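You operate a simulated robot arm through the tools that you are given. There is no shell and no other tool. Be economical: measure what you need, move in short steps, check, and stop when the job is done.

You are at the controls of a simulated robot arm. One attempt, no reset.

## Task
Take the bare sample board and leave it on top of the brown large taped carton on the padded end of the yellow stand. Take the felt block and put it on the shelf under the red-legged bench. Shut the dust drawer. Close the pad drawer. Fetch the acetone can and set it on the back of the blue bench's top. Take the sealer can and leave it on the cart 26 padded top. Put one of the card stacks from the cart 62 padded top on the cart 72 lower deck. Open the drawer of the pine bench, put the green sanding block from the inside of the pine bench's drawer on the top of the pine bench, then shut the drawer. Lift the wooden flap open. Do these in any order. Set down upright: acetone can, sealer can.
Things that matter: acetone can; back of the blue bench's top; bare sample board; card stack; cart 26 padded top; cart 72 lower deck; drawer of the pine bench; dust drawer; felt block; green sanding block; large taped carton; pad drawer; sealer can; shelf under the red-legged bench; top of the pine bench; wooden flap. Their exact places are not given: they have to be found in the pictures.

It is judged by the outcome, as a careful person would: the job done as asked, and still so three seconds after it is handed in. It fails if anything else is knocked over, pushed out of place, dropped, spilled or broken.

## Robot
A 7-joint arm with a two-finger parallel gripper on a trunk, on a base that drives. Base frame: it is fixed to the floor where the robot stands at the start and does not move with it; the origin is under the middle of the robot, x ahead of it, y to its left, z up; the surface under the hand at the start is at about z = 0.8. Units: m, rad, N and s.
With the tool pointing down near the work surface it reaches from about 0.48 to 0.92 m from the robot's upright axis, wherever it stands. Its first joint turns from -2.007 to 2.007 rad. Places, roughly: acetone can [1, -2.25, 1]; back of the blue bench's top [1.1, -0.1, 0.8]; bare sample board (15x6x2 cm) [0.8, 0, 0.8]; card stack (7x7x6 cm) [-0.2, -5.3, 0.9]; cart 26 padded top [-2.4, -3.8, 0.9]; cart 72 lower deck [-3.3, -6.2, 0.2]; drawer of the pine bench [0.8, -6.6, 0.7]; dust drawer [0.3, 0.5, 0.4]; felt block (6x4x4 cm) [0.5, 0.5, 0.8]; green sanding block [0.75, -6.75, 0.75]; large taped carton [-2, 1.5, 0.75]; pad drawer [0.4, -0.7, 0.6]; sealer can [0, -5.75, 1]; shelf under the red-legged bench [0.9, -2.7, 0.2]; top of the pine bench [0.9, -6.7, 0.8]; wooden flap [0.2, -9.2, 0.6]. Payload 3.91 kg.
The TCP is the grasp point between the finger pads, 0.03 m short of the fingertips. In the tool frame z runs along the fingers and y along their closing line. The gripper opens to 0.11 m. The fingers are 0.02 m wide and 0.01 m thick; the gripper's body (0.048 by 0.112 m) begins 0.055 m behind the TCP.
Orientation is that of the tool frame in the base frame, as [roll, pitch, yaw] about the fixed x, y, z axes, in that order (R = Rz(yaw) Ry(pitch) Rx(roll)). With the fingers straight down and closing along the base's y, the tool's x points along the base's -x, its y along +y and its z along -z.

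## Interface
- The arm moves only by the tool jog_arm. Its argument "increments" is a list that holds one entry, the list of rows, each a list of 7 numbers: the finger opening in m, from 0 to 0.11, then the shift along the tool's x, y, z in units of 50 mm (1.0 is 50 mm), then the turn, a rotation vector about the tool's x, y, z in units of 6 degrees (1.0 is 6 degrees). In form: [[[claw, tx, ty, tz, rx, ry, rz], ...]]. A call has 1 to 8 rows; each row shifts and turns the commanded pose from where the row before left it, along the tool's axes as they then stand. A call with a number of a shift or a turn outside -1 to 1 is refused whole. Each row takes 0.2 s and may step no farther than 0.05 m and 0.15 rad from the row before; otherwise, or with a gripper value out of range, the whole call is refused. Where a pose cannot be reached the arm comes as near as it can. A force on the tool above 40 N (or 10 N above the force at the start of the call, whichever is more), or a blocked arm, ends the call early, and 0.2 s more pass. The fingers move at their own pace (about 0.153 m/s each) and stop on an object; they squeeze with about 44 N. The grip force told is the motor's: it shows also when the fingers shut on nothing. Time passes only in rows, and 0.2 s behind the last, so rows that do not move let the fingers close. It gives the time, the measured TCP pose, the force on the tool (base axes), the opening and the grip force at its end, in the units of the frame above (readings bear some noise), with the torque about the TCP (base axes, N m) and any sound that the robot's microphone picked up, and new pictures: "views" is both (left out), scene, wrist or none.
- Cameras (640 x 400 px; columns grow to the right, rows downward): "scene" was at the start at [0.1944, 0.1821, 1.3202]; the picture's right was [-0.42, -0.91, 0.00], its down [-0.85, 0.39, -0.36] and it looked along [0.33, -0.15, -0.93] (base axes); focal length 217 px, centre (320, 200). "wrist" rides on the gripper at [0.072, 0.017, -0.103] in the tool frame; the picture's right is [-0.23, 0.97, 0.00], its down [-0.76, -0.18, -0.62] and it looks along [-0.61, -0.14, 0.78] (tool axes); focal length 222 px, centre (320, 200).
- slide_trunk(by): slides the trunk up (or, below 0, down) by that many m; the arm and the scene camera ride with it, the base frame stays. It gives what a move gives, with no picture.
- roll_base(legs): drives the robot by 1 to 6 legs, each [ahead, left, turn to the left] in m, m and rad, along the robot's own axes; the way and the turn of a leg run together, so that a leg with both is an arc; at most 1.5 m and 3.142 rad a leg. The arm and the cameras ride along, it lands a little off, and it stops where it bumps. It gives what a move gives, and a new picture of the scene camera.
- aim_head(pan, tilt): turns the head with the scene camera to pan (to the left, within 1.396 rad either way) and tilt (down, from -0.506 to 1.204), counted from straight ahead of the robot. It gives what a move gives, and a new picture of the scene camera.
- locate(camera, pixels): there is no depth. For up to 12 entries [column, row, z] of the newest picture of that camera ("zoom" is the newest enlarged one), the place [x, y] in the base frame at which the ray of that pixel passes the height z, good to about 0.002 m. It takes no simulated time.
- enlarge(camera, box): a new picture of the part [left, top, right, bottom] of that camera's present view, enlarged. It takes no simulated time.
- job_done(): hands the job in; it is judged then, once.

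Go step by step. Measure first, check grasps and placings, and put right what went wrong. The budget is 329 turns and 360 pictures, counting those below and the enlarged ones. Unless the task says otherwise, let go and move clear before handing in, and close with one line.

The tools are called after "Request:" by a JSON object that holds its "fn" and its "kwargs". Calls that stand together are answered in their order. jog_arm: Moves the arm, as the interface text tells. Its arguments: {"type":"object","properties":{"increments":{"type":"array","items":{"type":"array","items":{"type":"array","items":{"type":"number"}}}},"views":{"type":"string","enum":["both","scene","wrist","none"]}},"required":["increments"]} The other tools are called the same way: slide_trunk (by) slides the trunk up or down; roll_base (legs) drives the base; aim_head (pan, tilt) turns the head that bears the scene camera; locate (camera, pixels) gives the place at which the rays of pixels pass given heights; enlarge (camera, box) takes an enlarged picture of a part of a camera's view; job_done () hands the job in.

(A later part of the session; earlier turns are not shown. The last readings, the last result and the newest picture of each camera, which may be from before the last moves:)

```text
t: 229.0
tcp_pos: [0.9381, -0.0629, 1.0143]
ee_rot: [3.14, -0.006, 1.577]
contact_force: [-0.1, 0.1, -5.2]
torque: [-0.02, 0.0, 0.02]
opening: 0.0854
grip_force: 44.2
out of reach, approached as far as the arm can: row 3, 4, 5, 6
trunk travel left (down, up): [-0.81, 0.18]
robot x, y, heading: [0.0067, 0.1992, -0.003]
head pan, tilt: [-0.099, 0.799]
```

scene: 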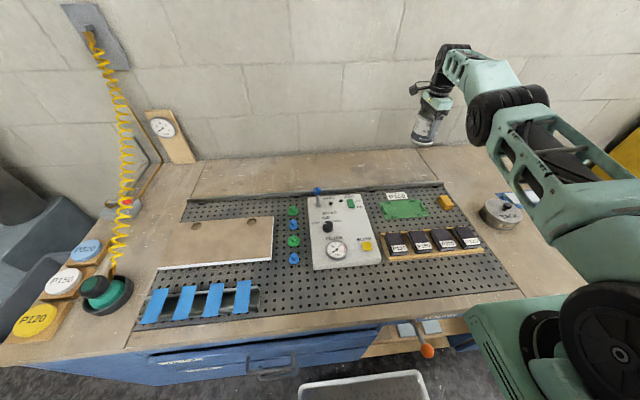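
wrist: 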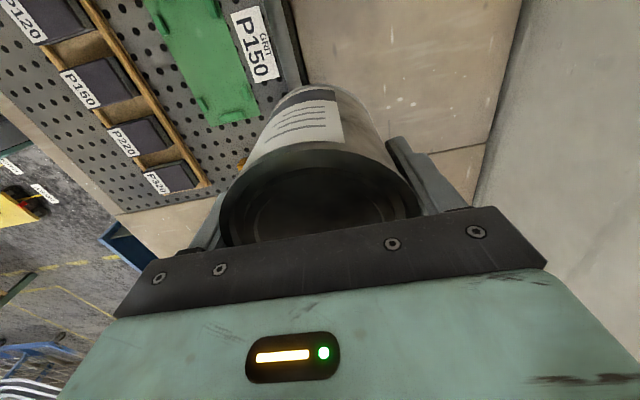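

The reach axis is the robot's own centre after all, so I should align the can's y with the robot. I'll retract, realign and get closer.

Request:
{"fn": "jog_arm", "kwargs": {"increments": [[[0.05, 0, -0.8, -0.5, 0, 0, 0], [0.05, 0.8, -0.4, -0.3, 0, 0, 0], [0.05, 1, 0, 0, 0, 0, 0], [0.05, 1, 0, 0, 0, 0, 0], [0.05, 1, 0, 0, 0, 0, 0], [0.05, 1, 0, 0, 0, 0, 0]]], "views": "none"}}

Request:
{"fn": "roll_base", "kwargs": {"legs": [[0.0, -0.27, 0.0], [0.035, 0, 0.0]]}}

```text
t: 230.4
tcp_pos: [0.9445, 0.1614, 1.0605]
ee_rot: [3.142, -0.008, 1.576]
contact_force: [1.0, -1.6, -5.5]
torque: [0.06, 0.01, 0.01]
opening: 0.0858
grip_force: 44.2
out of reach, approached as far as the arm can: row 1, 2, 3, 5
trunk travel left (down, up): [-0.81, 0.18]
robot x, y, heading: [0.0121, 0.1955, -0.004]
head pan, tilt: [-0.099, 0.799]
```

```text
t: 232.8
tcp_pos: [0.9789, -0.103, 1.0603]
ee_rot: [3.139, -0.006, 1.573]
contact_force: [-0.1, -0.1, -5.0]
torque: [-0.01, 0.0, 0.0]
opening: 0.0857
grip_force: 43.8
trunk travel left (down, up): [-0.81, 0.18]
robot x, y, heading: [0.043, -0.0716, -0.009]
head pan, tilt: [-0.099, 0.799]
```

scene: 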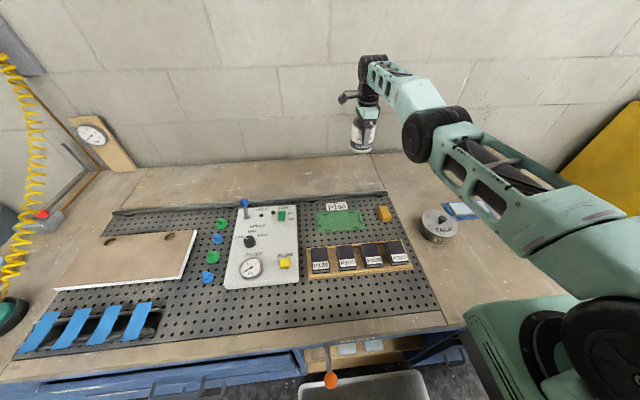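

Request:
{"fn": "jog_arm", "kwargs": {"increments": [[[0.05, 0, 0.3, 0.6, 0, 0, 0], [0.05, 0, 0.3, 0.6, 0, 0, 0], [0.05, 0, 0.3, 0, 0, 0, 0], [0.05, 0, 0.3, 0, 0, 0, 0]]], "views": "both"}}

```text
t: 233.8
tcp_pos: [0.9798, -0.105, 1.0122]
ee_rot: [3.14, -0.007, 1.575]
contact_force: [-0.6, -0.4, -4.9]
torque: [0.03, -0.01, -0.02]
opening: 0.0856
grip_force: 43.3
out of reach, approached as far as the arm can: row 1, 2, 3, 4
trunk travel left (down, up): [-0.81, 0.18]
robot x, y, heading: [0.0397, -0.0686, -0.007]
head pan, tilt: [-0.099, 0.799]
```

scene: 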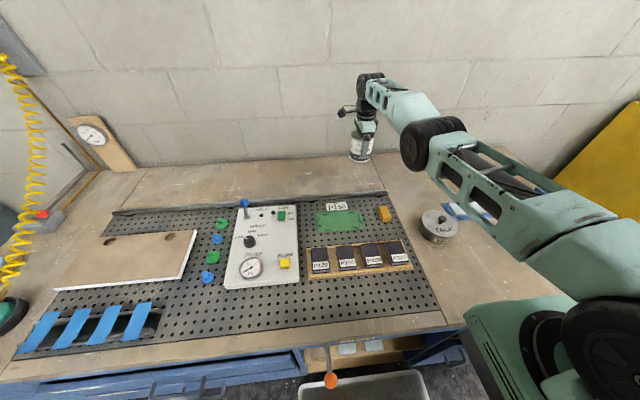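
wrist: 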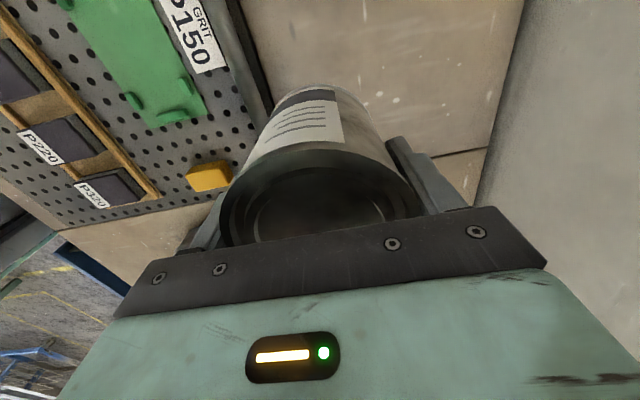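

I'll check the clearance between the robot's tray and the bench front.

Request:
{"fn": "aim_head", "kwargs": {"pan": 0.0, "tilt": 1.2}}

Request:
{"fn": "enlarge", "kwargs": {"camera": "scene", "box": [220, 160, 520, 340]}}

```text
t: 234.6
tcp_pos: [0.9813, -0.1052, 1.013]
ee_rot: [3.138, -0.007, 1.573]
contact_force: [-0.5, -0.4, -4.1]
torque: [0.0, -0.01, -0.02]
opening: 0.0854
grip_force: 43.6
trunk travel left (down, up): [-0.81, 0.18]
robot x, y, heading: [0.0434, -0.0646, -0.006]
head pan, tilt: [0.0, 1.201]
```

scene: 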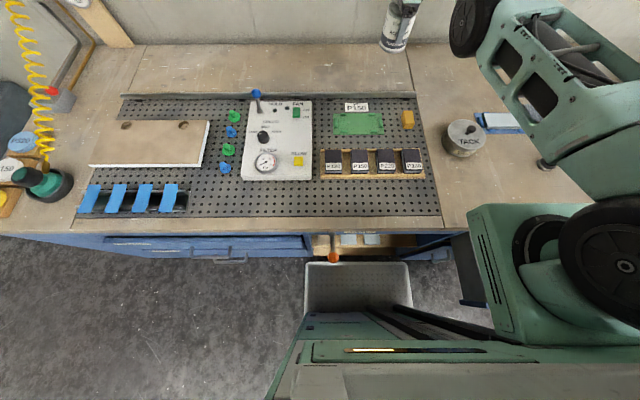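

```text
2.13 times, centred on (370, 250) of scene
```

zoom: 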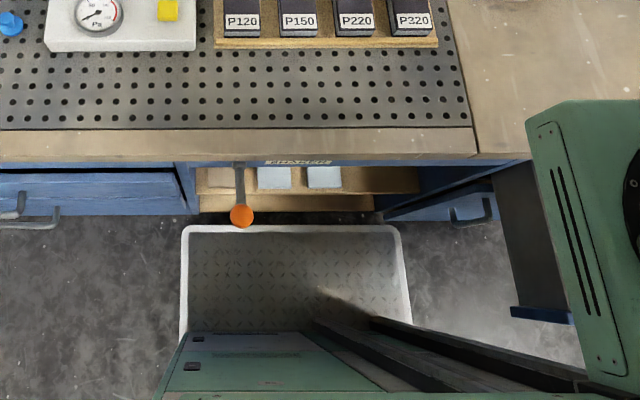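

Request:
{"fn": "locate", "kwargs": {"camera": "scene", "pixels": [[356, 253, 0.1], [356, 253, 0.2], [356, 262, 0.1], [356, 262, 0.25], [404, 255, 0.2], [333, 255, 0.65], [480, 300, 0.65], [490, 207, 0.95], [270, 95, 0.8], [380, 96, 0.8]]}}

```text
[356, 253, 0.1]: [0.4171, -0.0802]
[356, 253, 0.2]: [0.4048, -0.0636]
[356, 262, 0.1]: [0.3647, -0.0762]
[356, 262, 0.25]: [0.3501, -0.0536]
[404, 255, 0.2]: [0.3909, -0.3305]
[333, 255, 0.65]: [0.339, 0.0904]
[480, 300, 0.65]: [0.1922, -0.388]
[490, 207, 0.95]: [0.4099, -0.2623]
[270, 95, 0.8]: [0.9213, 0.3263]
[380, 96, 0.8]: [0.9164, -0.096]
```

There's about 5 cm of room before the shelf front (x≈0.405). I'll roll forward 3.5 cm.

Request:
{"fn": "roll_base", "kwargs": {"legs": [[0.035, 0, 0.0]]}}

Request:
{"fn": "jog_arm", "kwargs": {"increments": [[[0.05, 0, 0.3, 0.4, 0, 0, 0], [0.05, 0, 0.3, 0.2, 0, 0, 0], [0.05, 0, 0.2, 0.0, 0, 0, 0]]], "views": "both"}}

```text
t: 235.6
tcp_pos: [0.9983, -0.1143, 1.01]
ee_rot: [-3.139, -0.007, 1.563]
contact_force: [-0.7, 0.1, -5.2]
torque: [-0.02, -0.01, 0.01]
opening: 0.0855
grip_force: 44.0
trunk travel left (down, up): [-0.81, 0.18]
robot x, y, heading: [0.0614, -0.0657, -0.016]
head pan, tilt: [0.0, 1.201]
stopped in leg 1: the robot was blocked; the commanded pose is now the measured one
```

scene: 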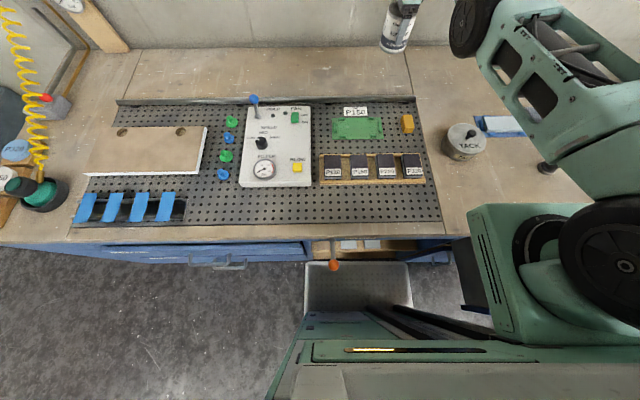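

```text
t: 236.4
tcp_pos: [0.9963, -0.1156, 0.997]
ee_rot: [-3.139, -0.007, 1.563]
contact_force: [0.5, 0.0, -5.1]
torque: [0.02, 0.0, 0.03]
opening: 0.0856
grip_force: 44.0
out of reach, approached as far as the arm can: row 1, 2, 3
trunk travel left (down, up): [-0.81, 0.18]
robot x, y, heading: [0.058, -0.0612, -0.013]
head pan, tilt: [0.0, 1.201]
```

scene: 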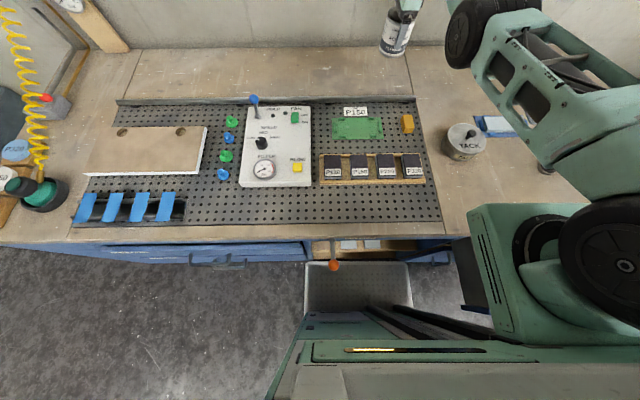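
wrist: 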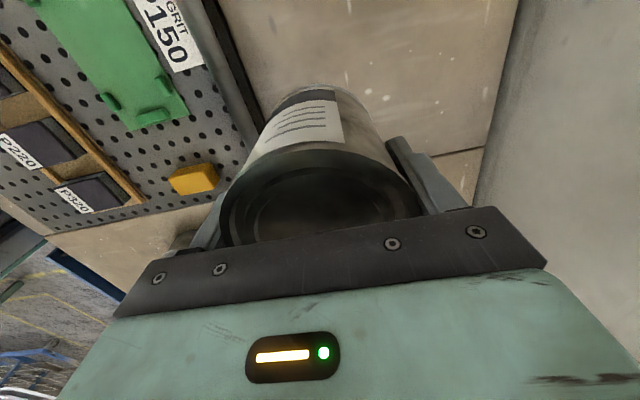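

Blocked at x≈0.06. I'll now lower straight down and see how x evolves.

Request:
{"fn": "jog_arm", "kwargs": {"increments": [[[0.05, 0, 0, 0.4, 0, 0, 0], [0.05, 0, 0, 0.4, 0, 0, 0], [0.05, 0, 0.1, 0.2, 0, 0, 0]]], "views": "both"}}

```text
t: 237.2
tcp_pos: [0.996, -0.115, 0.9476]
ee_rot: [-3.14, -0.007, 1.563]
contact_force: [-0.2, -0.6, -4.4]
torque: [0.03, -0.02, 0.03]
opening: 0.0854
grip_force: 44.0
out of reach, approached as far as the arm can: row 3
trunk travel left (down, up): [-0.81, 0.18]
robot x, y, heading: [0.061, -0.065, -0.018]
head pan, tilt: [0.0, 1.201]
```

scene: 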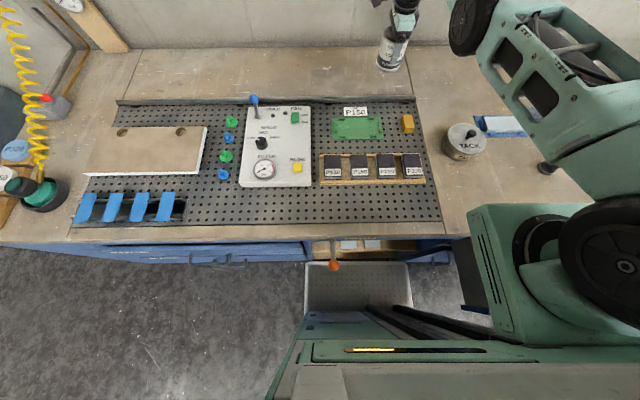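
wrist: 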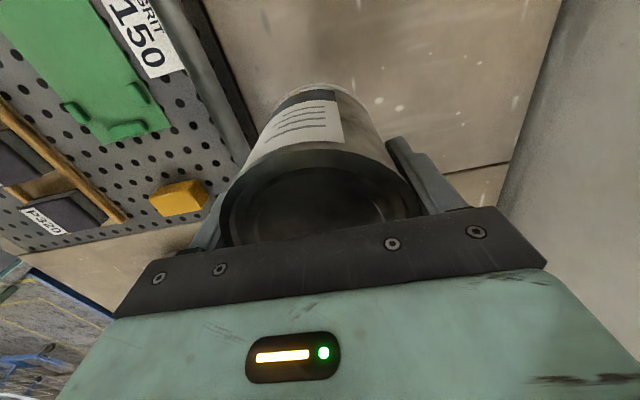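

Request:
{"fn": "locate", "kwargs": {"camera": "wrist", "pixels": [[208, 5, 0.8], [232, 75, 0.8], [255, 130, 0.8], [195, 5, 0.82], [222, 75, 0.82], [560, 5, 0.8], [520, 130, 0.8]]}}

```text
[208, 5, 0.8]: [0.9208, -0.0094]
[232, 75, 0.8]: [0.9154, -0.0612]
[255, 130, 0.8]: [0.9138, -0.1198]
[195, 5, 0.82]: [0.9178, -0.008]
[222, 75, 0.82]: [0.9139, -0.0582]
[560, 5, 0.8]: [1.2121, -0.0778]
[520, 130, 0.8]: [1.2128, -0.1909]
```

The back strip spans x 0.92–1.21, so the can fits entirely there. I'll lower it to contact in small steps.

Request:
{"fn": "jog_arm", "kwargs": {"increments": [[[0.05, 0, 0, 0.3, 0, 0, 0], [0.05, 0, 0, 0.2, 0, 0, 0], [0.05, 0, 0, 0.12, 0, 0, 0], [0.05, 0, 0, 0.12, 0, 0, 0], [0.05, 0, 0, 0.12, 0, 0, 0], [0.05, 0, 0, 0.12, 0, 0, 0], [0.05, 0, 0, 0.12, 0, 0, 0], [0.05, 0, 0, 0.12, 0, 0, 0]]], "views": "scene"}}

```text
t: 239.0
tcp_pos: [0.9846, -0.1137, 0.8872]
ee_rot: [-3.14, -0.009, 1.563]
contact_force: [-0.8, 0.2, -4.9]
torque: [0.02, 0.01, 0.04]
opening: 0.0855
grip_force: 44.2
out of reach, approached as far as the arm can: row 3, 5
trunk travel left (down, up): [-0.81, 0.18]
robot x, y, heading: [0.0619, -0.0646, -0.022]
head pan, tilt: [0.0, 1.201]
```

scene: 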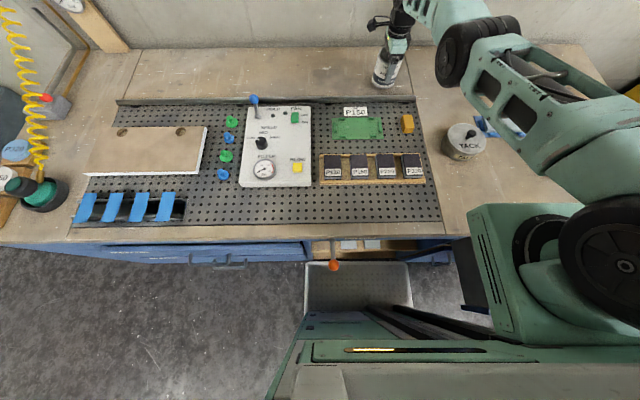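

Lowering with the arm pulls x inward. I'll raise the arm and lower the trunk instead, to keep x.

Request:
{"fn": "jog_arm", "kwargs": {"increments": [[[0.05, 0, 0, -0.8, 0, 0, 0], [0.05, 0, 0.25, -0.4, 0, 0, 0], [0.05, 0, 0.1, 0, 0, 0, 0]]], "views": "none"}}

Request:
{"fn": "slide_trunk", "kwargs": {"by": -0.05}}

```text
t: 239.8
tcp_pos: [0.9962, -0.1164, 0.9443]
ee_rot: [-3.137, -0.007, 1.562]
contact_force: [0.1, 0.0, -4.4]
torque: [0.03, -0.03, -0.02]
opening: 0.0857
grip_force: 43.5
out of reach, approached as far as the arm can: row 2, 3
trunk travel left (down, up): [-0.81, 0.18]
robot x, y, heading: [0.063, -0.0656, -0.017]
head pan, tilt: [0.0, 1.201]
```

```text
t: 240.7
tcp_pos: [0.9961, -0.1159, 0.8959]
ee_rot: [-3.141, -0.007, 1.562]
contact_force: [-0.8, -0.5, -5.0]
torque: [0.02, -0.01, -0.01]
opening: 0.0859
grip_force: 44.2
trunk travel left (down, up): [-0.76, 0.23]
robot x, y, heading: [0.0628, -0.0628, -0.018]
head pan, tilt: [0.0, 1.201]
```

Request:
{"fn": "jog_arm", "kwargs": {"increments": [[[0.05, 0, 0, 0.2, 0, 0, 0], [0.05, 0, 0, 0.12, 0, 0, 0], [0.05, 0, 0, 0.12, 0, 0, 0], [0.05, 0, 0, 0.12, 0, 0, 0], [0.05, 0, 0, 0.12, 0, 0, 0]]], "views": "scene"}}

```text
t: 241.9
tcp_pos: [0.9912, -0.1168, 0.8667]
ee_rot: [3.136, -0.008, 1.566]
contact_force: [-0.3, 2.7, 19.3]
torque: [-0.08, 1.01, -0.21]
opening: 0.0859
grip_force: 43.6
out of reach, approached as far as the arm can: row 3
trunk travel left (down, up): [-0.76, 0.23]
robot x, y, heading: [0.0581, -0.0625, -0.019]
head pan, tilt: [0.0, 1.201]
```

scene: 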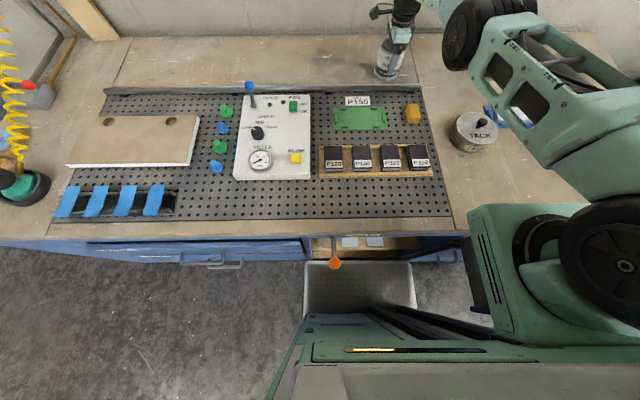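

The can is on the bench. I'll ease up, open and rise.

Request:
{"fn": "jog_arm", "kwargs": {"increments": [[[0.05, 0, 0, -0.05, 0, 0, 0], [0.11, 0, 0, 0, 0, 0, 0], [0.11, 0, 0, 0, 0, 0, 0], [0.11, 0, 0, -0.5, 0, 0, 0], [0.11, 0, 0, -0.9, 0, 0, 0], [0.11, 0, 0, -0.9, 0, 0, 0], [0.11, 0, 0, -0.9, 0, 0, 0]]], "views": "both"}}

```text
t: 243.5
tcp_pos: [0.996, -0.1173, 1.0264]
ee_rot: [-3.135, -0.004, 1.561]
contact_force: [1.0, -0.2, -0.1]
torque: [-0.01, 0.03, 0.01]
opening: 0.1099
grip_force: 0.0
out of reach, approached as far as the arm can: row 5
trunk travel left (down, up): [-0.76, 0.23]
robot x, y, heading: [0.062, -0.0619, -0.018]
head pan, tilt: [0.0, 1.201]
```

scene: 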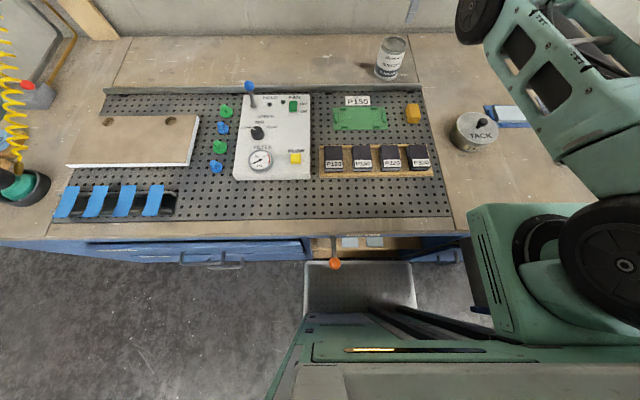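
wrist: 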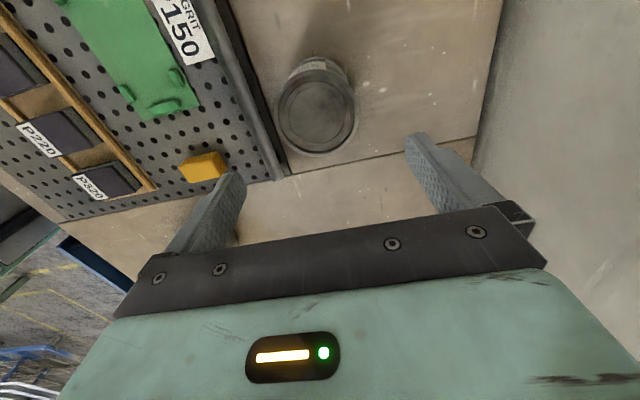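

The can stands upright behind the rail. Next is the PADS drawer: I'll retract, back off and shift right to view it.

Request:
{"fn": "jog_arm", "kwargs": {"increments": [[[0.0, 0, -0.9, 0, 0, 0, 0], [0.0, 0, -0.9, 0, 0, 0, 0], [0.0, 0, -0.9, 0, 0, 0, 0], [0.0, 0, -0.9, 0, 0, 0, 0], [0.0, 0, -0.9, 0, 0, 0, 0], [0.0, 0, -0.9, 0, 0, 0, 0]]], "views": "none"}}

Request:
{"fn": "roll_base", "kwargs": {"legs": [[-0.6, 0, 0.018], [0, -0.55, 0]]}}

Request:
{"fn": "aim_head", "kwargs": {"pan": 0.0, "tilt": 0.7}}

```text
t: 244.9
tcp_pos: [0.9934, -0.0991, 1.0369]
ee_rot: [-3.139, -0.007, 1.563]
contact_force: [0.9, -0.2, -0.4]
torque: [0.0, -0.01, 0.01]
opening: 0.0
grip_force: 37.6
out of reach, approached as far as the arm can: row 1, 2, 3, 4, 5, 6
trunk travel left (down, up): [-0.76, 0.23]
robot x, y, heading: [0.059, -0.064, -0.015]
head pan, tilt: [0.0, 1.201]
```

```text
t: 251.0
tcp_pos: [0.3942, -0.6271, 1.0366]
ee_rot: [-3.137, -0.007, 1.57]
contact_force: [0.7, -0.2, -0.4]
torque: [-0.01, -0.01, 0.02]
opening: 0.0
grip_force: 37.1
trunk travel left (down, up): [-0.76, 0.23]
robot x, y, heading: [-0.5357, -0.5956, -0.006]
head pan, tilt: [0.0, 1.201]
```

scene: 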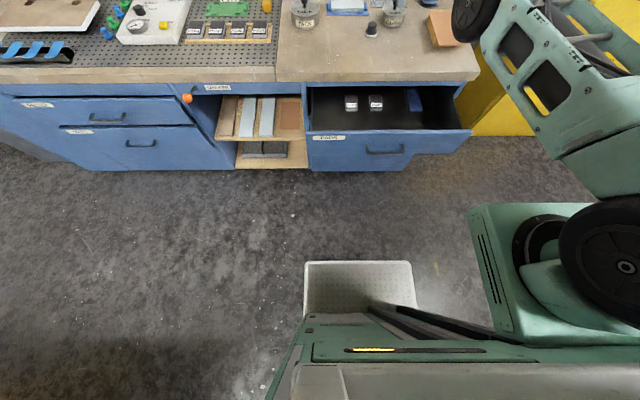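

```text
t: 251.9
tcp_pos: [0.3961, -0.6273, 1.0352]
ee_rot: [-3.138, -0.007, 1.57]
contact_force: [0.3, 0.4, 0.7]
torque: [-0.01, 0.0, 0.01]
opening: 0.0
grip_force: 37.9
trunk travel left (down, up): [-0.76, 0.23]
robot x, y, heading: [-0.5378, -0.6009, -0.005]
head pan, tilt: [0.0, 0.7]
```

scene: 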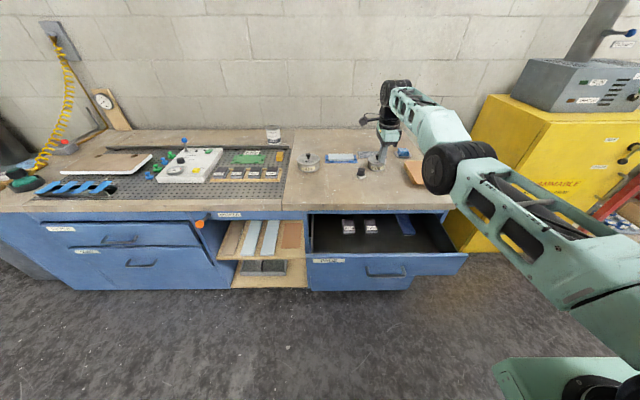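

The retract hadn't taken effect because unreachable commands pile up. I'll retract more and measure the PADS drawer front, rows 255–278.

Request:
{"fn": "jog_arm", "kwargs": {"increments": [[[0.0, 0, -0.9, 0, 0, 0, 0], [0.0, 0, -0.9, 0, 0, 0, 0], [0.0, 0, -0.9, 0, 0, 0, 0], [0.0, 0, -0.9, 0, 0, 0, 0], [0.0, 0, -0.9, 0, 0, 0, 0], [0.0, 0, -0.9, 0, 0, 0, 0]]], "views": "scene"}}

Request:
{"fn": "enlarge", "kwargs": {"camera": "scene", "box": [290, 190, 490, 300]}}

Request:
{"fn": "locate", "kwargs": {"camera": "scene", "pixels": [[308, 256, 0.7], [468, 254, 0.7], [308, 256, 0.65], [468, 254, 0.65], [308, 270, 0.6], [308, 290, 0.5], [388, 275, 0.62], [452, 208, 0.8], [310, 215, 0.75]]}}

```text
t: 253.3
tcp_pos: [0.394, -0.6226, 1.0396]
ee_rot: [-3.137, -0.005, 1.571]
contact_force: [0.1, -0.6, -0.6]
torque: [0.0, 0.0, -0.01]
opening: 0.0
grip_force: 38.2
out of reach, approached as far as the arm can: row 1, 2, 3, 4, 5, 6
trunk travel left (down, up): [-0.76, 0.23]
robot x, y, heading: [-0.5379, -0.5989, -0.006]
head pan, tilt: [0.0, 0.7]
```

scene: 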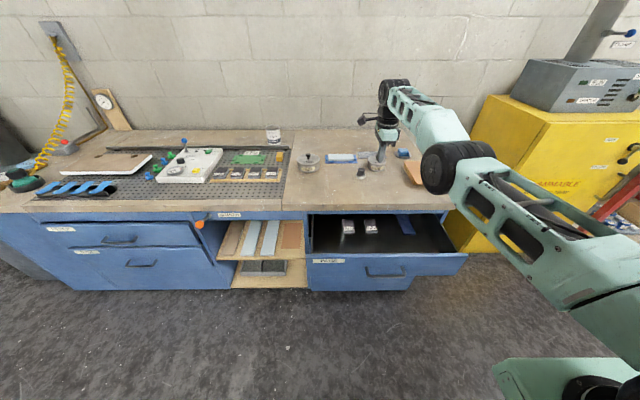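

```text
3.20 times, centred on (390, 245) of scene
```

zoom: 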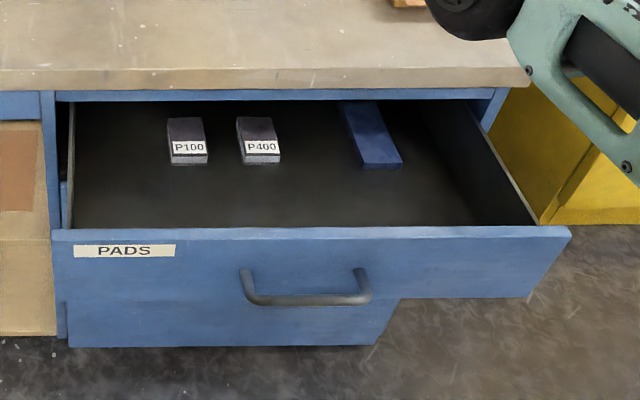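

```text
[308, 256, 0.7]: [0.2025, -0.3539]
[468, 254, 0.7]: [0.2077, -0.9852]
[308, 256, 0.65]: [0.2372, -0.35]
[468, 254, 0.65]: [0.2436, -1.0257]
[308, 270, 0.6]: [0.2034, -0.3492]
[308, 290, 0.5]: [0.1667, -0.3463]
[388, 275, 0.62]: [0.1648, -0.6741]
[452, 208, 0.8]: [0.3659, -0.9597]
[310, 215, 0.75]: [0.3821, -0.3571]
```

Still stuck. I'll try to break the stretched configuration with sideways and upward motion.

Request:
{"fn": "jog_arm", "kwargs": {"increments": [[[0.0, 0, 0.9, 0, 0, 0, 0], [0.0, 0, 0.9, 0, 0, 0, 0], [0.0, 0, 0.9, 0, 0, 0, 0], [0.0, 0.9, 0.0, -0.3, 0, 0, 0], [0.0, 0.9, 0.0, -0.3, 0, 0, 0], [0.0, 0.9, 0.0, -0.3, 0, 0, 0]]], "views": "none"}}

```text
t: 254.8
tcp_pos: [0.3634, -0.4985, 1.074]
ee_rot: [-3.138, -0.006, 1.571]
contact_force: [0.1, -0.5, -0.3]
torque: [0.04, -0.02, -0.01]
opening: 0.0002
grip_force: 37.3
out of reach, approached as far as the arm can: row 1, 2, 3, 4, 5, 6
trunk travel left (down, up): [-0.76, 0.23]
robot x, y, heading: [-0.5398, -0.601, -0.004]
head pan, tilt: [0.0, 0.7]
```

Request:
{"fn": "jog_arm", "kwargs": {"increments": [[[0.0, 0, 0, 0, 0, 0, -1], [0.0, 0, 0, 0, 0, 0, -1], [0.0, 0, 0, 0, 0, 0, -1], [0.0, 0, 0, 0, 0, 0, -1], [0.0, 0, 0, 0, 0, 0, -1]]], "views": "scene"}}

```text
t: 255.9
tcp_pos: [0.3629, -0.4974, 1.0759]
ee_rot: [3.141, -0.007, 2.097]
contact_force: [0.0, -0.3, 0.5]
torque: [-0.01, 0.01, -0.02]
opening: 0.0001
grip_force: 38.1
trunk travel left (down, up): [-0.76, 0.23]
robot x, y, heading: [-0.538, -0.6013, -0.006]
head pan, tilt: [0.0, 0.7]
```

scene: 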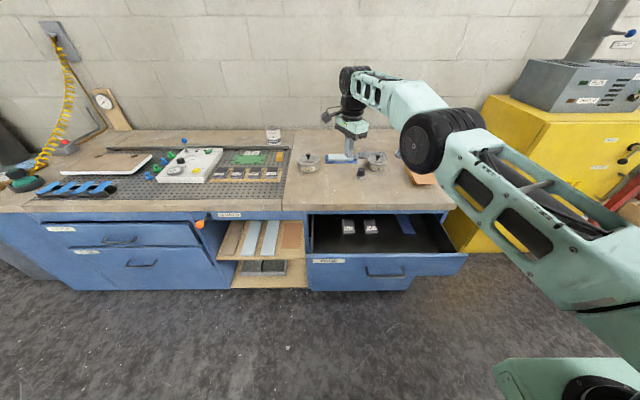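

I'll move left-back and up along tool x to bend the elbow differently.

Request:
{"fn": "jog_arm", "kwargs": {"increments": [[[0.0, 0.9, 0, -0.4, 0, 0, 0], [0.0, 0.9, 0, -0.4, 0, 0, 0], [0.0, 0.9, 0, -0.4, 0, 0, 0], [0.0, 0.9, 0, -0.4, 0, 0, 0], [0.0, 0.9, -0.4, 0, 0, 0, 0], [0.0, 0.9, -0.4, 0, 0, 0, 0]]], "views": "none"}}

Request:
{"fn": "jog_arm", "kwargs": {"increments": [[[0.0, 0.45, -0.75, 0, 0, 0, 0], [0.0, 0.45, -0.75, 0, 0, 0, 0], [0.0, 0.45, -0.75, 0, 0, 0, 0]]], "views": "scene"}}

```text
t: 257.4
tcp_pos: [0.1964, -0.2859, 1.1556]
ee_rot: [-3.141, -0.008, 2.092]
contact_force: [-0.2, -0.1, -1.0]
torque: [0.05, 0.02, 0.02]
opening: 0.0
grip_force: 37.7
trunk travel left (down, up): [-0.76, 0.23]
robot x, y, heading: [-0.5381, -0.5978, -0.009]
head pan, tilt: [0.0, 0.7]
```

```text
t: 258.1
tcp_pos: [0.0648, -0.2809, 1.1582]
ee_rot: [3.141, -0.006, 2.095]
contact_force: [-0.3, 0.2, 0.1]
torque: [-0.02, 0.04, 0.05]
opening: 0.0001
grip_force: 37.2
trunk travel left (down, up): [-0.76, 0.23]
robot x, y, heading: [-0.5331, -0.597, -0.005]
head pan, tilt: [0.0, 0.7]
```

scene: 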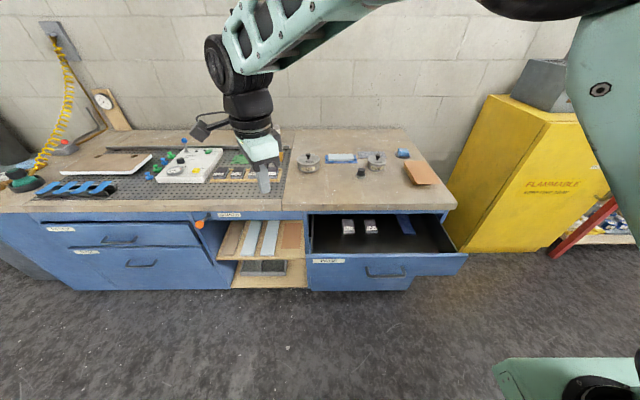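

The arm is free. I'll set yaw to 1.57 and tilt forward, and shift the base right so the fist faces the PADS front left of its handle.

Request:
{"fn": "jog_arm", "kwargs": {"increments": [[[0.0, 0, 0, 0, 0, 0, 1], [0.0, 0, 0, 0, 0, 0, 1], [0.0, 0, 0, 0, 0, 0, 1], [0.0, 0, 0, 0, 0, 0, 1], [0.0, 0, 0, 0, 0, 0, 1], [0.0, 0, 0, 0.8, 0, 0, 0], [0.0, 0, 0, 0.8, 0, 0, 0], [0.0, 0, 0, 0.8, 0, 0, 0]]], "views": "none"}}

Request:
{"fn": "jog_arm", "kwargs": {"increments": [[[0.0, 0, 0, 0, -1, 0, 0], [0.0, 0, 0, 0, -1, 0, 0], [0.0, 0, 0, 0, -1, 0, 0], [0.0, 0, 0, 0, -1, 0, 0], [0.0, 0, 0, 0, -1, 0, 0], [0.0, 0, 0, 0, -1, 0, 0]]], "views": "none"}}

Request:
{"fn": "roll_base", "kwargs": {"legs": [[-0.05, -0.2, 0]]}}

Request:
{"fn": "slide_trunk", "kwargs": {"by": -0.4}}

```text
t: 259.9
tcp_pos: [0.0647, -0.2835, 1.0371]
ee_rot: [-3.14, -0.006, 1.571]
contact_force: [-0.8, -0.6, 0.0]
torque: [0.0, -0.01, 0.0]
opening: 0.0
grip_force: 38.0
trunk travel left (down, up): [-0.76, 0.23]
robot x, y, heading: [-0.5369, -0.5991, -0.007]
head pan, tilt: [0.0, 0.7]
```

```text
t: 261.3
tcp_pos: [0.1217, -0.3458, 1.0319]
ee_rot: [2.577, 0.011, 1.426]
contact_force: [0.8, -1.4, 0.1]
torque: [0.02, 0.05, 0.02]
opening: 0.0001
grip_force: 37.8
trunk travel left (down, up): [-0.76, 0.23]
robot x, y, heading: [-0.5382, -0.5957, -0.007]
head pan, tilt: [0.0, 0.7]
stopped in row 6: the arm was blocked; the commanded pose is now the measured one
```

```text
t: 262.9
tcp_pos: [0.0675, -0.5433, 1.0323]
ee_rot: [2.579, 0.01, 1.434]
contact_force: [-0.7, 0.7, 0.7]
torque: [-0.05, -0.01, 0.01]
opening: 0.0
grip_force: 38.2
trunk travel left (down, up): [-0.76, 0.23]
robot x, y, heading: [-0.5894, -0.7984, -0.003]
head pan, tilt: [0.0, 0.7]
```

scene: 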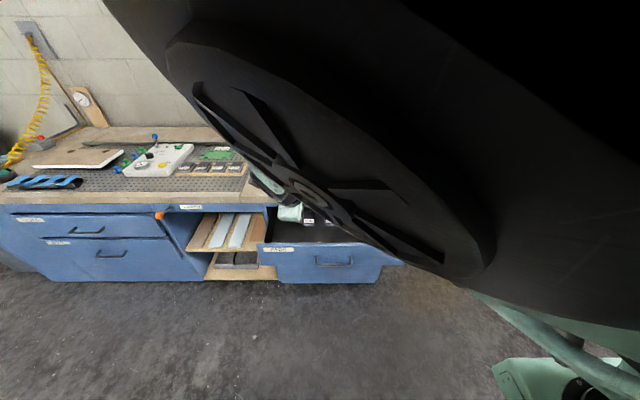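

```text
t: 266.7
tcp_pos: [0.0689, -0.5431, 0.6329]
ee_rot: [2.577, 0.01, 1.433]
contact_force: [-0.3, 0.3, -0.4]
torque: [-0.03, -0.03, -0.01]
opening: 0.0
grip_force: 37.4
trunk travel left (down, up): [-0.36, 0.63]
robot x, y, heading: [-0.5902, -0.7984, -0.0]
head pan, tilt: [0.0, 0.7]
```

The fist is at z 0.63, left of the handle. I'll push by driving forward.

Request:
{"fn": "roll_base", "kwargs": {"legs": [[0.2, 0.02, 0]]}}

```text
t: 268.3
tcp_pos: [0.2613, -0.5194, 0.6331]
ee_rot: [2.576, 0.011, 1.438]
contact_force: [-0.5, -0.4, 0.3]
torque: [0.01, 0.0, -0.02]
opening: 0.0
grip_force: 37.6
trunk travel left (down, up): [-0.36, 0.63]
robot x, y, heading: [-0.3914, -0.7804, 0.002]
head pan, tilt: [0.0, 0.7]
```

scene: 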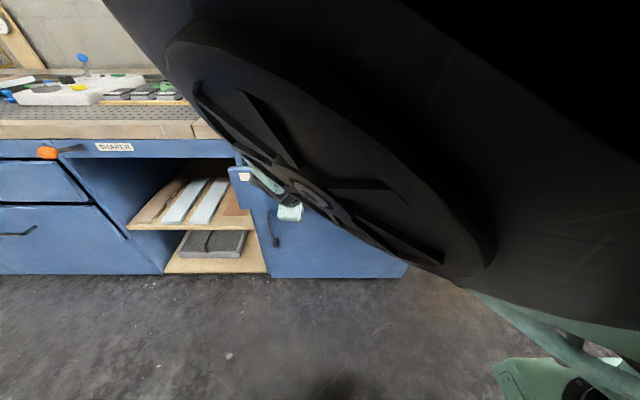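

Request:
{"fn": "roll_base", "kwargs": {"legs": [[0.06, 0, 0]]}}

Request:
{"fn": "aim_head", "kwargs": {"pan": 0.6, "tilt": 0.6}}

```text
t: 269.3
tcp_pos: [0.3223, -0.5188, 0.6326]
ee_rot: [2.576, 0.01, 1.441]
contact_force: [-1.4, -0.5, 0.3]
torque: [0.02, -0.01, 0.01]
opening: 0.0
grip_force: 38.3
trunk travel left (down, up): [-0.36, 0.63]
robot x, y, heading: [-0.3311, -0.7781, -0.0]
head pan, tilt: [0.0, 0.7]
```

scene: 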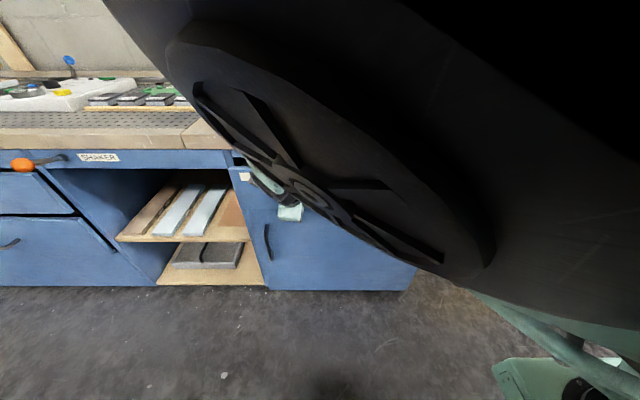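

```text
t: 270.3
tcp_pos: [0.3244, -0.5237, 0.6296]
ee_rot: [2.576, 0.016, 1.433]
contact_force: [-1.3, -1.4, -0.7]
torque: [-0.04, 0.04, -0.04]
opening: 0.0001
grip_force: 37.5
trunk travel left (down, up): [-0.36, 0.63]
robot x, y, heading: [-0.3348, -0.7819, 0.003]
head pan, tilt: [0.6, 0.6]
```

scene: 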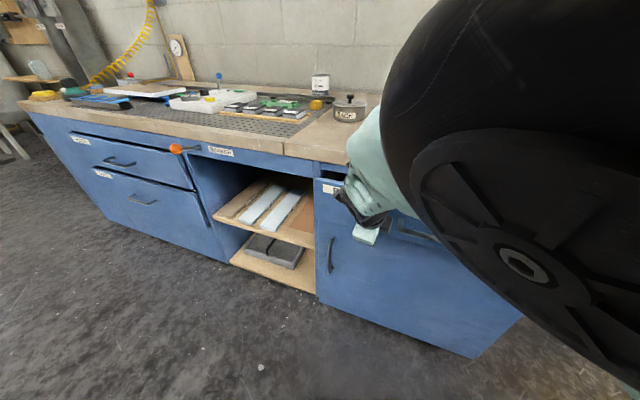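

Request:
{"fn": "roll_base", "kwargs": {"legs": [[0.05, 0, 0]]}}

Request:
{"fn": "enlarge", "kwargs": {"camera": "scene", "box": [220, 90, 480, 280]}}

```text
t: 271.2
tcp_pos: [0.3535, -0.5228, 0.6271]
ee_rot: [2.585, 0.023, 1.428]
contact_force: [-29.9, 4.5, 29.5]
torque: [0.24, -0.11, 0.28]
opening: 0.0001
grip_force: 37.4
trunk travel left (down, up): [-0.36, 0.63]
robot x, y, heading: [-0.3001, -0.7786, -0.002]
head pan, tilt: [0.6, 0.6]
stopped in leg 1: the force on the tool passed its limit at 110 N (the readings are from after the stop); the commanded pose is now the measured one
```

scene: 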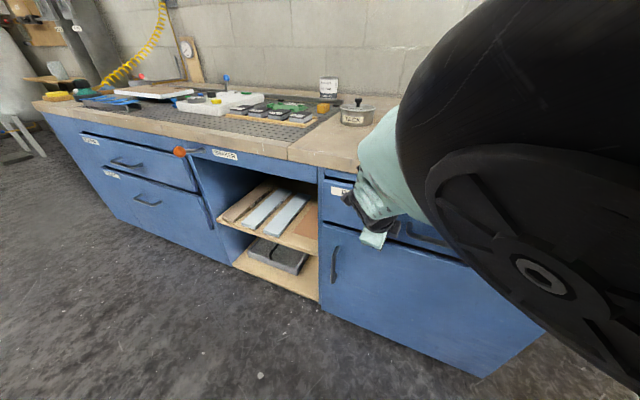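

```text
2.11 times, centred on (350, 185) of scene
```

zoom: 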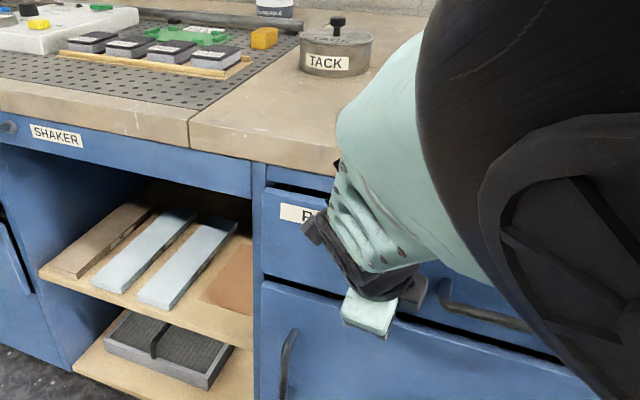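

PADS is shut. I'll back off, raise the trunk and untilt.

Request:
{"fn": "roll_base", "kwargs": {"legs": [[-0.35, 0, 0]]}}

Request:
{"fn": "slide_trunk", "kwargs": {"by": 0.4}}

Request:
{"fn": "jog_arm", "kwargs": {"increments": [[[0.0, 0, 0, 0, 1, 0, 0.3], [0.0, 0, 0, 0, 1, 0, 0.3], [0.0, 0, 0, 0, 1, 0, 0.3], [0.0, 0, 0, 0, 1, 0, 0.3], [0.0, 0, 0, 0, 1, 0, 0], [0.0, 0, 0, 0, 0.35, 0, 0]]], "views": "scene"}}

```text
t: 273.5
tcp_pos: [0.0072, -0.5274, 0.6243]
ee_rot: [2.589, 0.028, 1.425]
contact_force: [0.4, 0.4, 0.1]
torque: [0.0, 0.0, 0.05]
opening: 0.0
grip_force: 37.9
trunk travel left (down, up): [-0.36, 0.63]
robot x, y, heading: [-0.6505, -0.7875, 0.01]
head pan, tilt: [0.6, 0.6]
```

scene: 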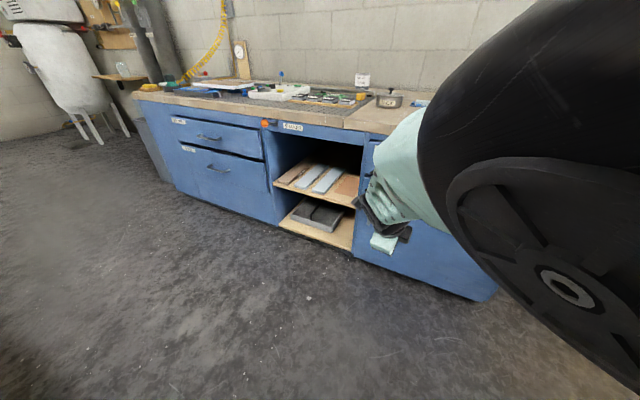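

```text
t: 277.3
tcp_pos: [0.0073, -0.5288, 1.0224]
ee_rot: [2.586, 0.033, 1.421]
contact_force: [0.0, 0.7, -0.7]
torque: [0.0, 0.01, 0.01]
opening: 0.0
grip_force: 37.6
trunk travel left (down, up): [-0.76, 0.23]
robot x, y, heading: [-0.6517, -0.7839, 0.003]
head pan, tilt: [0.6, 0.6]
```

```text
t: 278.7
tcp_pos: [0.0074, -0.527, 1.0246]
ee_rot: [-3.136, -0.016, 1.307]
contact_force: [-0.1, 0.0, 1.0]
torque: [-0.01, -0.01, -0.02]
opening: 0.0
grip_force: 37.9
trunk travel left (down, up): [-0.76, 0.23]
robot x, y, heading: [-0.6486, -0.7841, 0.001]
head pan, tilt: [0.6, 0.6]
```

scene: 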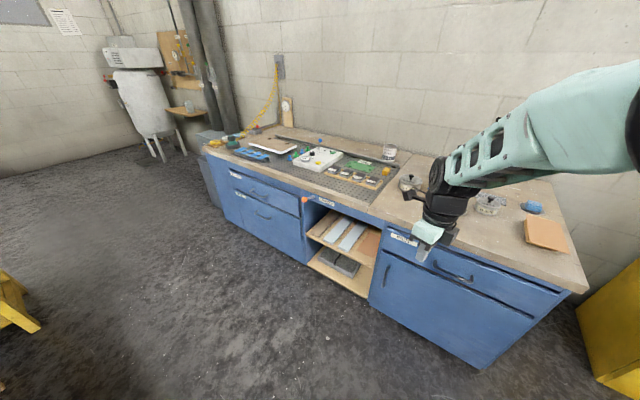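

PADS is flush. I'll fix the yaw and look right along the aisle.

Request:
{"fn": "jog_arm", "kwargs": {"increments": [[[0.05, 0, 0, 0, 0, 0, -1], [0.05, 0, 0, 0, 0, 0, -1], [0.05, 0, 0, 0, 0, 0, -0.5]]], "views": "none"}}

Request:
{"fn": "roll_base", "kwargs": {"legs": [[0, 0, -1.57]]}}

Request:
{"fn": "aim_head", "kwargs": {"pan": 0.3, "tilt": 0.3}}

Request:
{"fn": "aim_head", "kwargs": {"pan": -0.5, "tilt": 0.3}}

```text
t: 279.5
tcp_pos: [0.0068, -0.5261, 1.0248]
ee_rot: [3.14, -0.015, 1.571]
contact_force: [-0.1, 0.1, 0.5]
torque: [-0.05, -0.05, 0.0]
opening: 0.0501
grip_force: 0.1
trunk travel left (down, up): [-0.76, 0.23]
robot x, y, heading: [-0.6479, -0.7813, 0.005]
head pan, tilt: [0.6, 0.6]
```

```text
t: 283.7
tcp_pos: [-0.3822, -1.4349, 1.025]
ee_rot: [3.14, -0.016, 0.015]
contact_force: [-0.3, 1.0, 0.5]
torque: [-0.02, 0.01, -0.02]
opening: 0.0505
grip_force: 0.0
trunk travel left (down, up): [-0.76, 0.23]
robot x, y, heading: [-0.6503, -0.7818, -1.545]
head pan, tilt: [0.6, 0.6]
```

scene: 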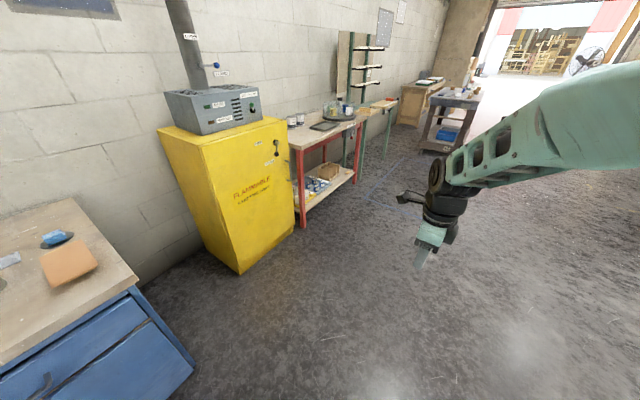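

```text
t: 284.5
tcp_pos: [-0.3822, -1.4345, 1.0238]
ee_rot: [3.14, -0.016, 0.016]
contact_force: [-0.5, -0.3, -1.1]
torque: [0.01, -0.01, 0.0]
opening: 0.0499
grip_force: 0.1
trunk travel left (down, up): [-0.76, 0.23]
robot x, y, heading: [-0.6535, -0.7825, -1.547]
head pan, tilt: [0.3, 0.3]
```

scene: 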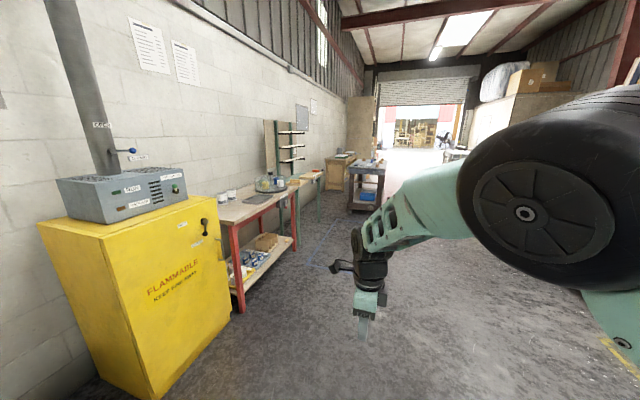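

```text
t: 285.6
tcp_pos: [-0.3826, -1.4348, 1.0243]
ee_rot: [-3.141, -0.016, 0.016]
contact_force: [-0.1, -0.6, -1.0]
torque: [0.04, 0.0, 0.0]
opening: 0.0499
grip_force: 0.0
trunk travel left (down, up): [-0.76, 0.23]
robot x, y, heading: [-0.6446, -0.7838, -1.551]
head pan, tilt: [-0.499, 0.3]
```

scene: 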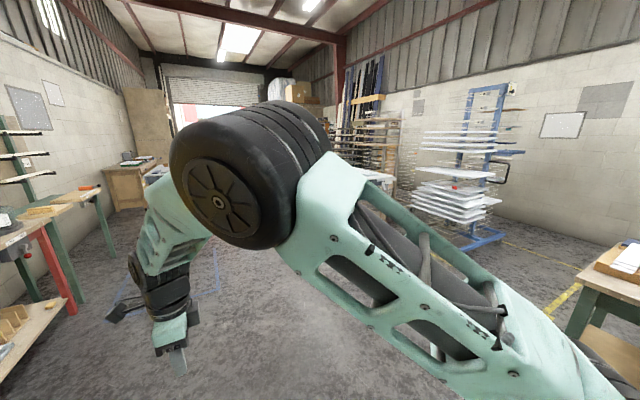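

The aisle is clear. I'll drive down to y≈-3.5.

Request:
{"fn": "roll_base", "kwargs": {"legs": [[1.5, 0, 0], [1.2, 0, -0.02]]}}

Request:
{"fn": "aim_head", "kwargs": {"pan": 0.35, "tilt": 0.45}}

Request:
{"fn": "aim_head", "kwargs": {"pan": -1.2, "tilt": 0.45}}

```text
t: 298.8
tcp_pos: [-0.3493, -4.1598, 1.0236]
ee_rot: [-3.141, -0.016, 0.003]
contact_force: [-0.3, 0.9, -0.2]
torque: [0.02, 0.01, -0.01]
opening: 0.0503
grip_force: 0.0
trunk travel left (down, up): [-0.76, 0.23]
robot x, y, heading: [-0.6084, -3.5046, -1.562]
head pan, tilt: [-0.499, 0.3]
```

scene: 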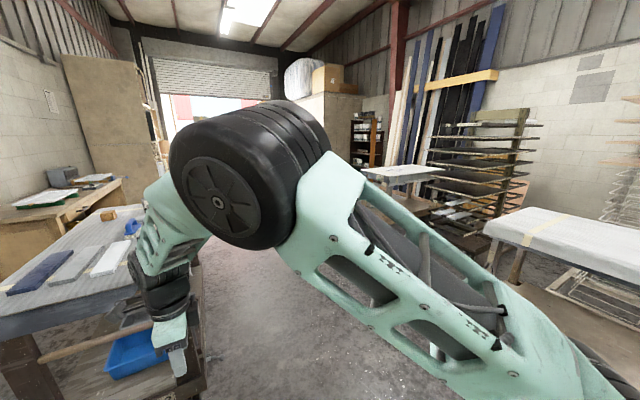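

```text
t: 300.0
tcp_pos: [-0.3499, -4.1601, 1.0251]
ee_rot: [3.141, -0.017, 0.002]
contact_force: [1.0, 0.4, 0.5]
torque: [0.02, 0.02, -0.03]
opening: 0.05
grip_force: 0.0
trunk travel left (down, up): [-0.76, 0.23]
robot x, y, heading: [-0.6096, -3.5014, -1.561]
head pan, tilt: [0.351, 0.45]
```

scene: 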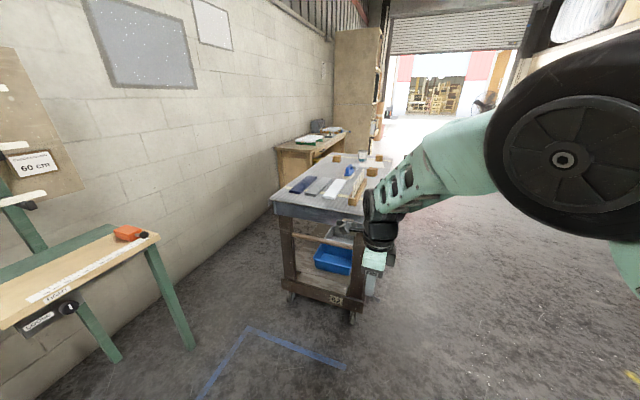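

```text
t: 301.6
tcp_pos: [-0.3492, -4.1598, 1.0246]
ee_rot: [-3.141, -0.015, 0.0]
contact_force: [0.0, 0.0, -0.2]
torque: [-0.02, 0.01, 0.01]
opening: 0.0501
grip_force: 0.1
trunk travel left (down, up): [-0.76, 0.23]
robot x, y, heading: [-0.6066, -3.5043, -1.562]
head pan, tilt: [-1.201, 0.45]
```

scene: 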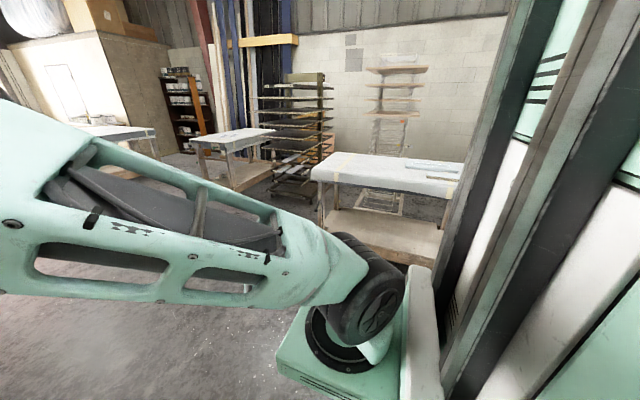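

Cart 62 is ahead on the left. I'll go along its -x side and turn to face it.

Request:
{"fn": "roll_base", "kwargs": {"legs": [[0, -0.45, 0], [1.5, 0, 0], [0.25, 0, 0], [0, 0, 1.56]]}}

Request:
{"fn": "aim_head", "kwargs": {"pan": 0.0, "tilt": 0.6}}

```text
t: 316.5
tcp_pos: [-0.3734, -5.0065, 1.0247]
ee_rot: [3.141, -0.017, 1.546]
contact_force: [0.5, -0.6, 0.0]
torque: [0.01, 0.0, -0.01]
opening: 0.0502
grip_force: 0.0
trunk travel left (down, up): [-0.76, 0.23]
robot x, y, heading: [-1.0365, -5.2479, -0.022]
head pan, tilt: [-1.201, 0.45]
```

scene: 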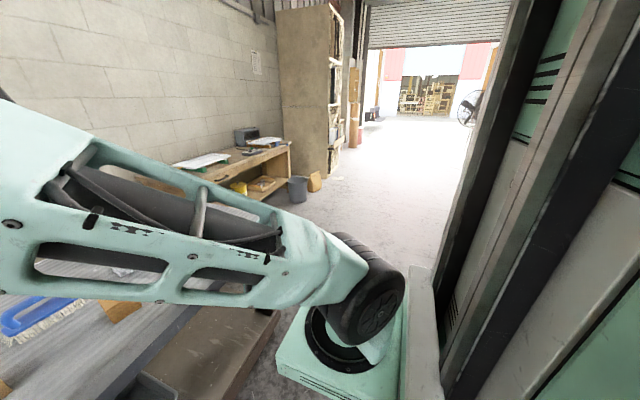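

```text
t: 317.9
tcp_pos: [-0.3732, -5.0077, 1.0245]
ee_rot: [-3.141, -0.015, 1.545]
contact_force: [0.3, -0.5, 0.1]
torque: [-0.02, 0.04, 0.02]
opening: 0.0501
grip_force: 0.0
trunk travel left (down, up): [-0.76, 0.23]
robot x, y, heading: [-1.0347, -5.2497, -0.02]
head pan, tilt: [0.0, 0.6]
```

scene: 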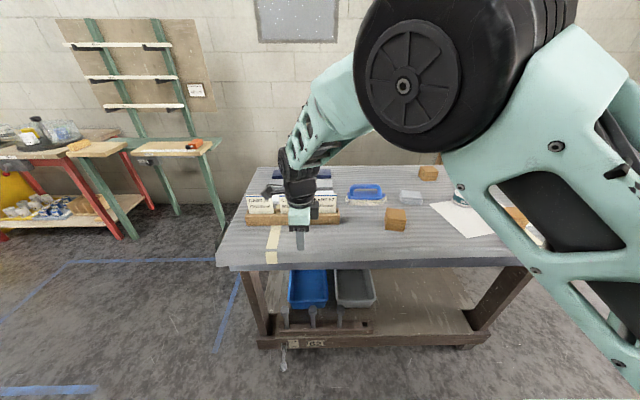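

I see tan cubes at (396,218) and (428,173). I'll zoom in on the top.

Request:
{"fn": "enlarge", "kwargs": {"camera": "scene", "box": [230, 150, 560, 270]}}

Request:
{"fn": "locate", "kwargs": {"camera": "scene", "pixels": [[218, 265, 0.88], [527, 265, 0.88], [250, 167, 0.88], [396, 230, 0.88], [428, 180, 0.88], [470, 232, 0.88], [458, 195, 0.95], [510, 220, 0.9]]}}

```text
1.94 times, centred on (395, 210) of scene
```

zoom: 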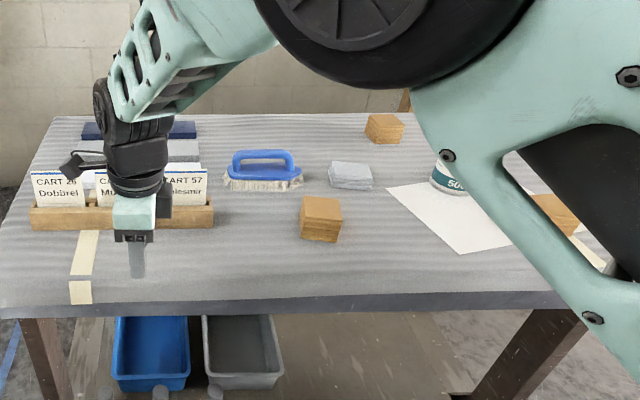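

```text
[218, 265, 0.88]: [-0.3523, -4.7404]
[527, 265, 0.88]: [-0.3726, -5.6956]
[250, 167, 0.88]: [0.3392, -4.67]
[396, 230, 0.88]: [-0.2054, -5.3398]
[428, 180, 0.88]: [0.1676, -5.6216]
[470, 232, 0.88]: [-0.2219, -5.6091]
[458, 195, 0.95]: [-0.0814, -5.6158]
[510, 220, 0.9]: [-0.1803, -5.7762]
```

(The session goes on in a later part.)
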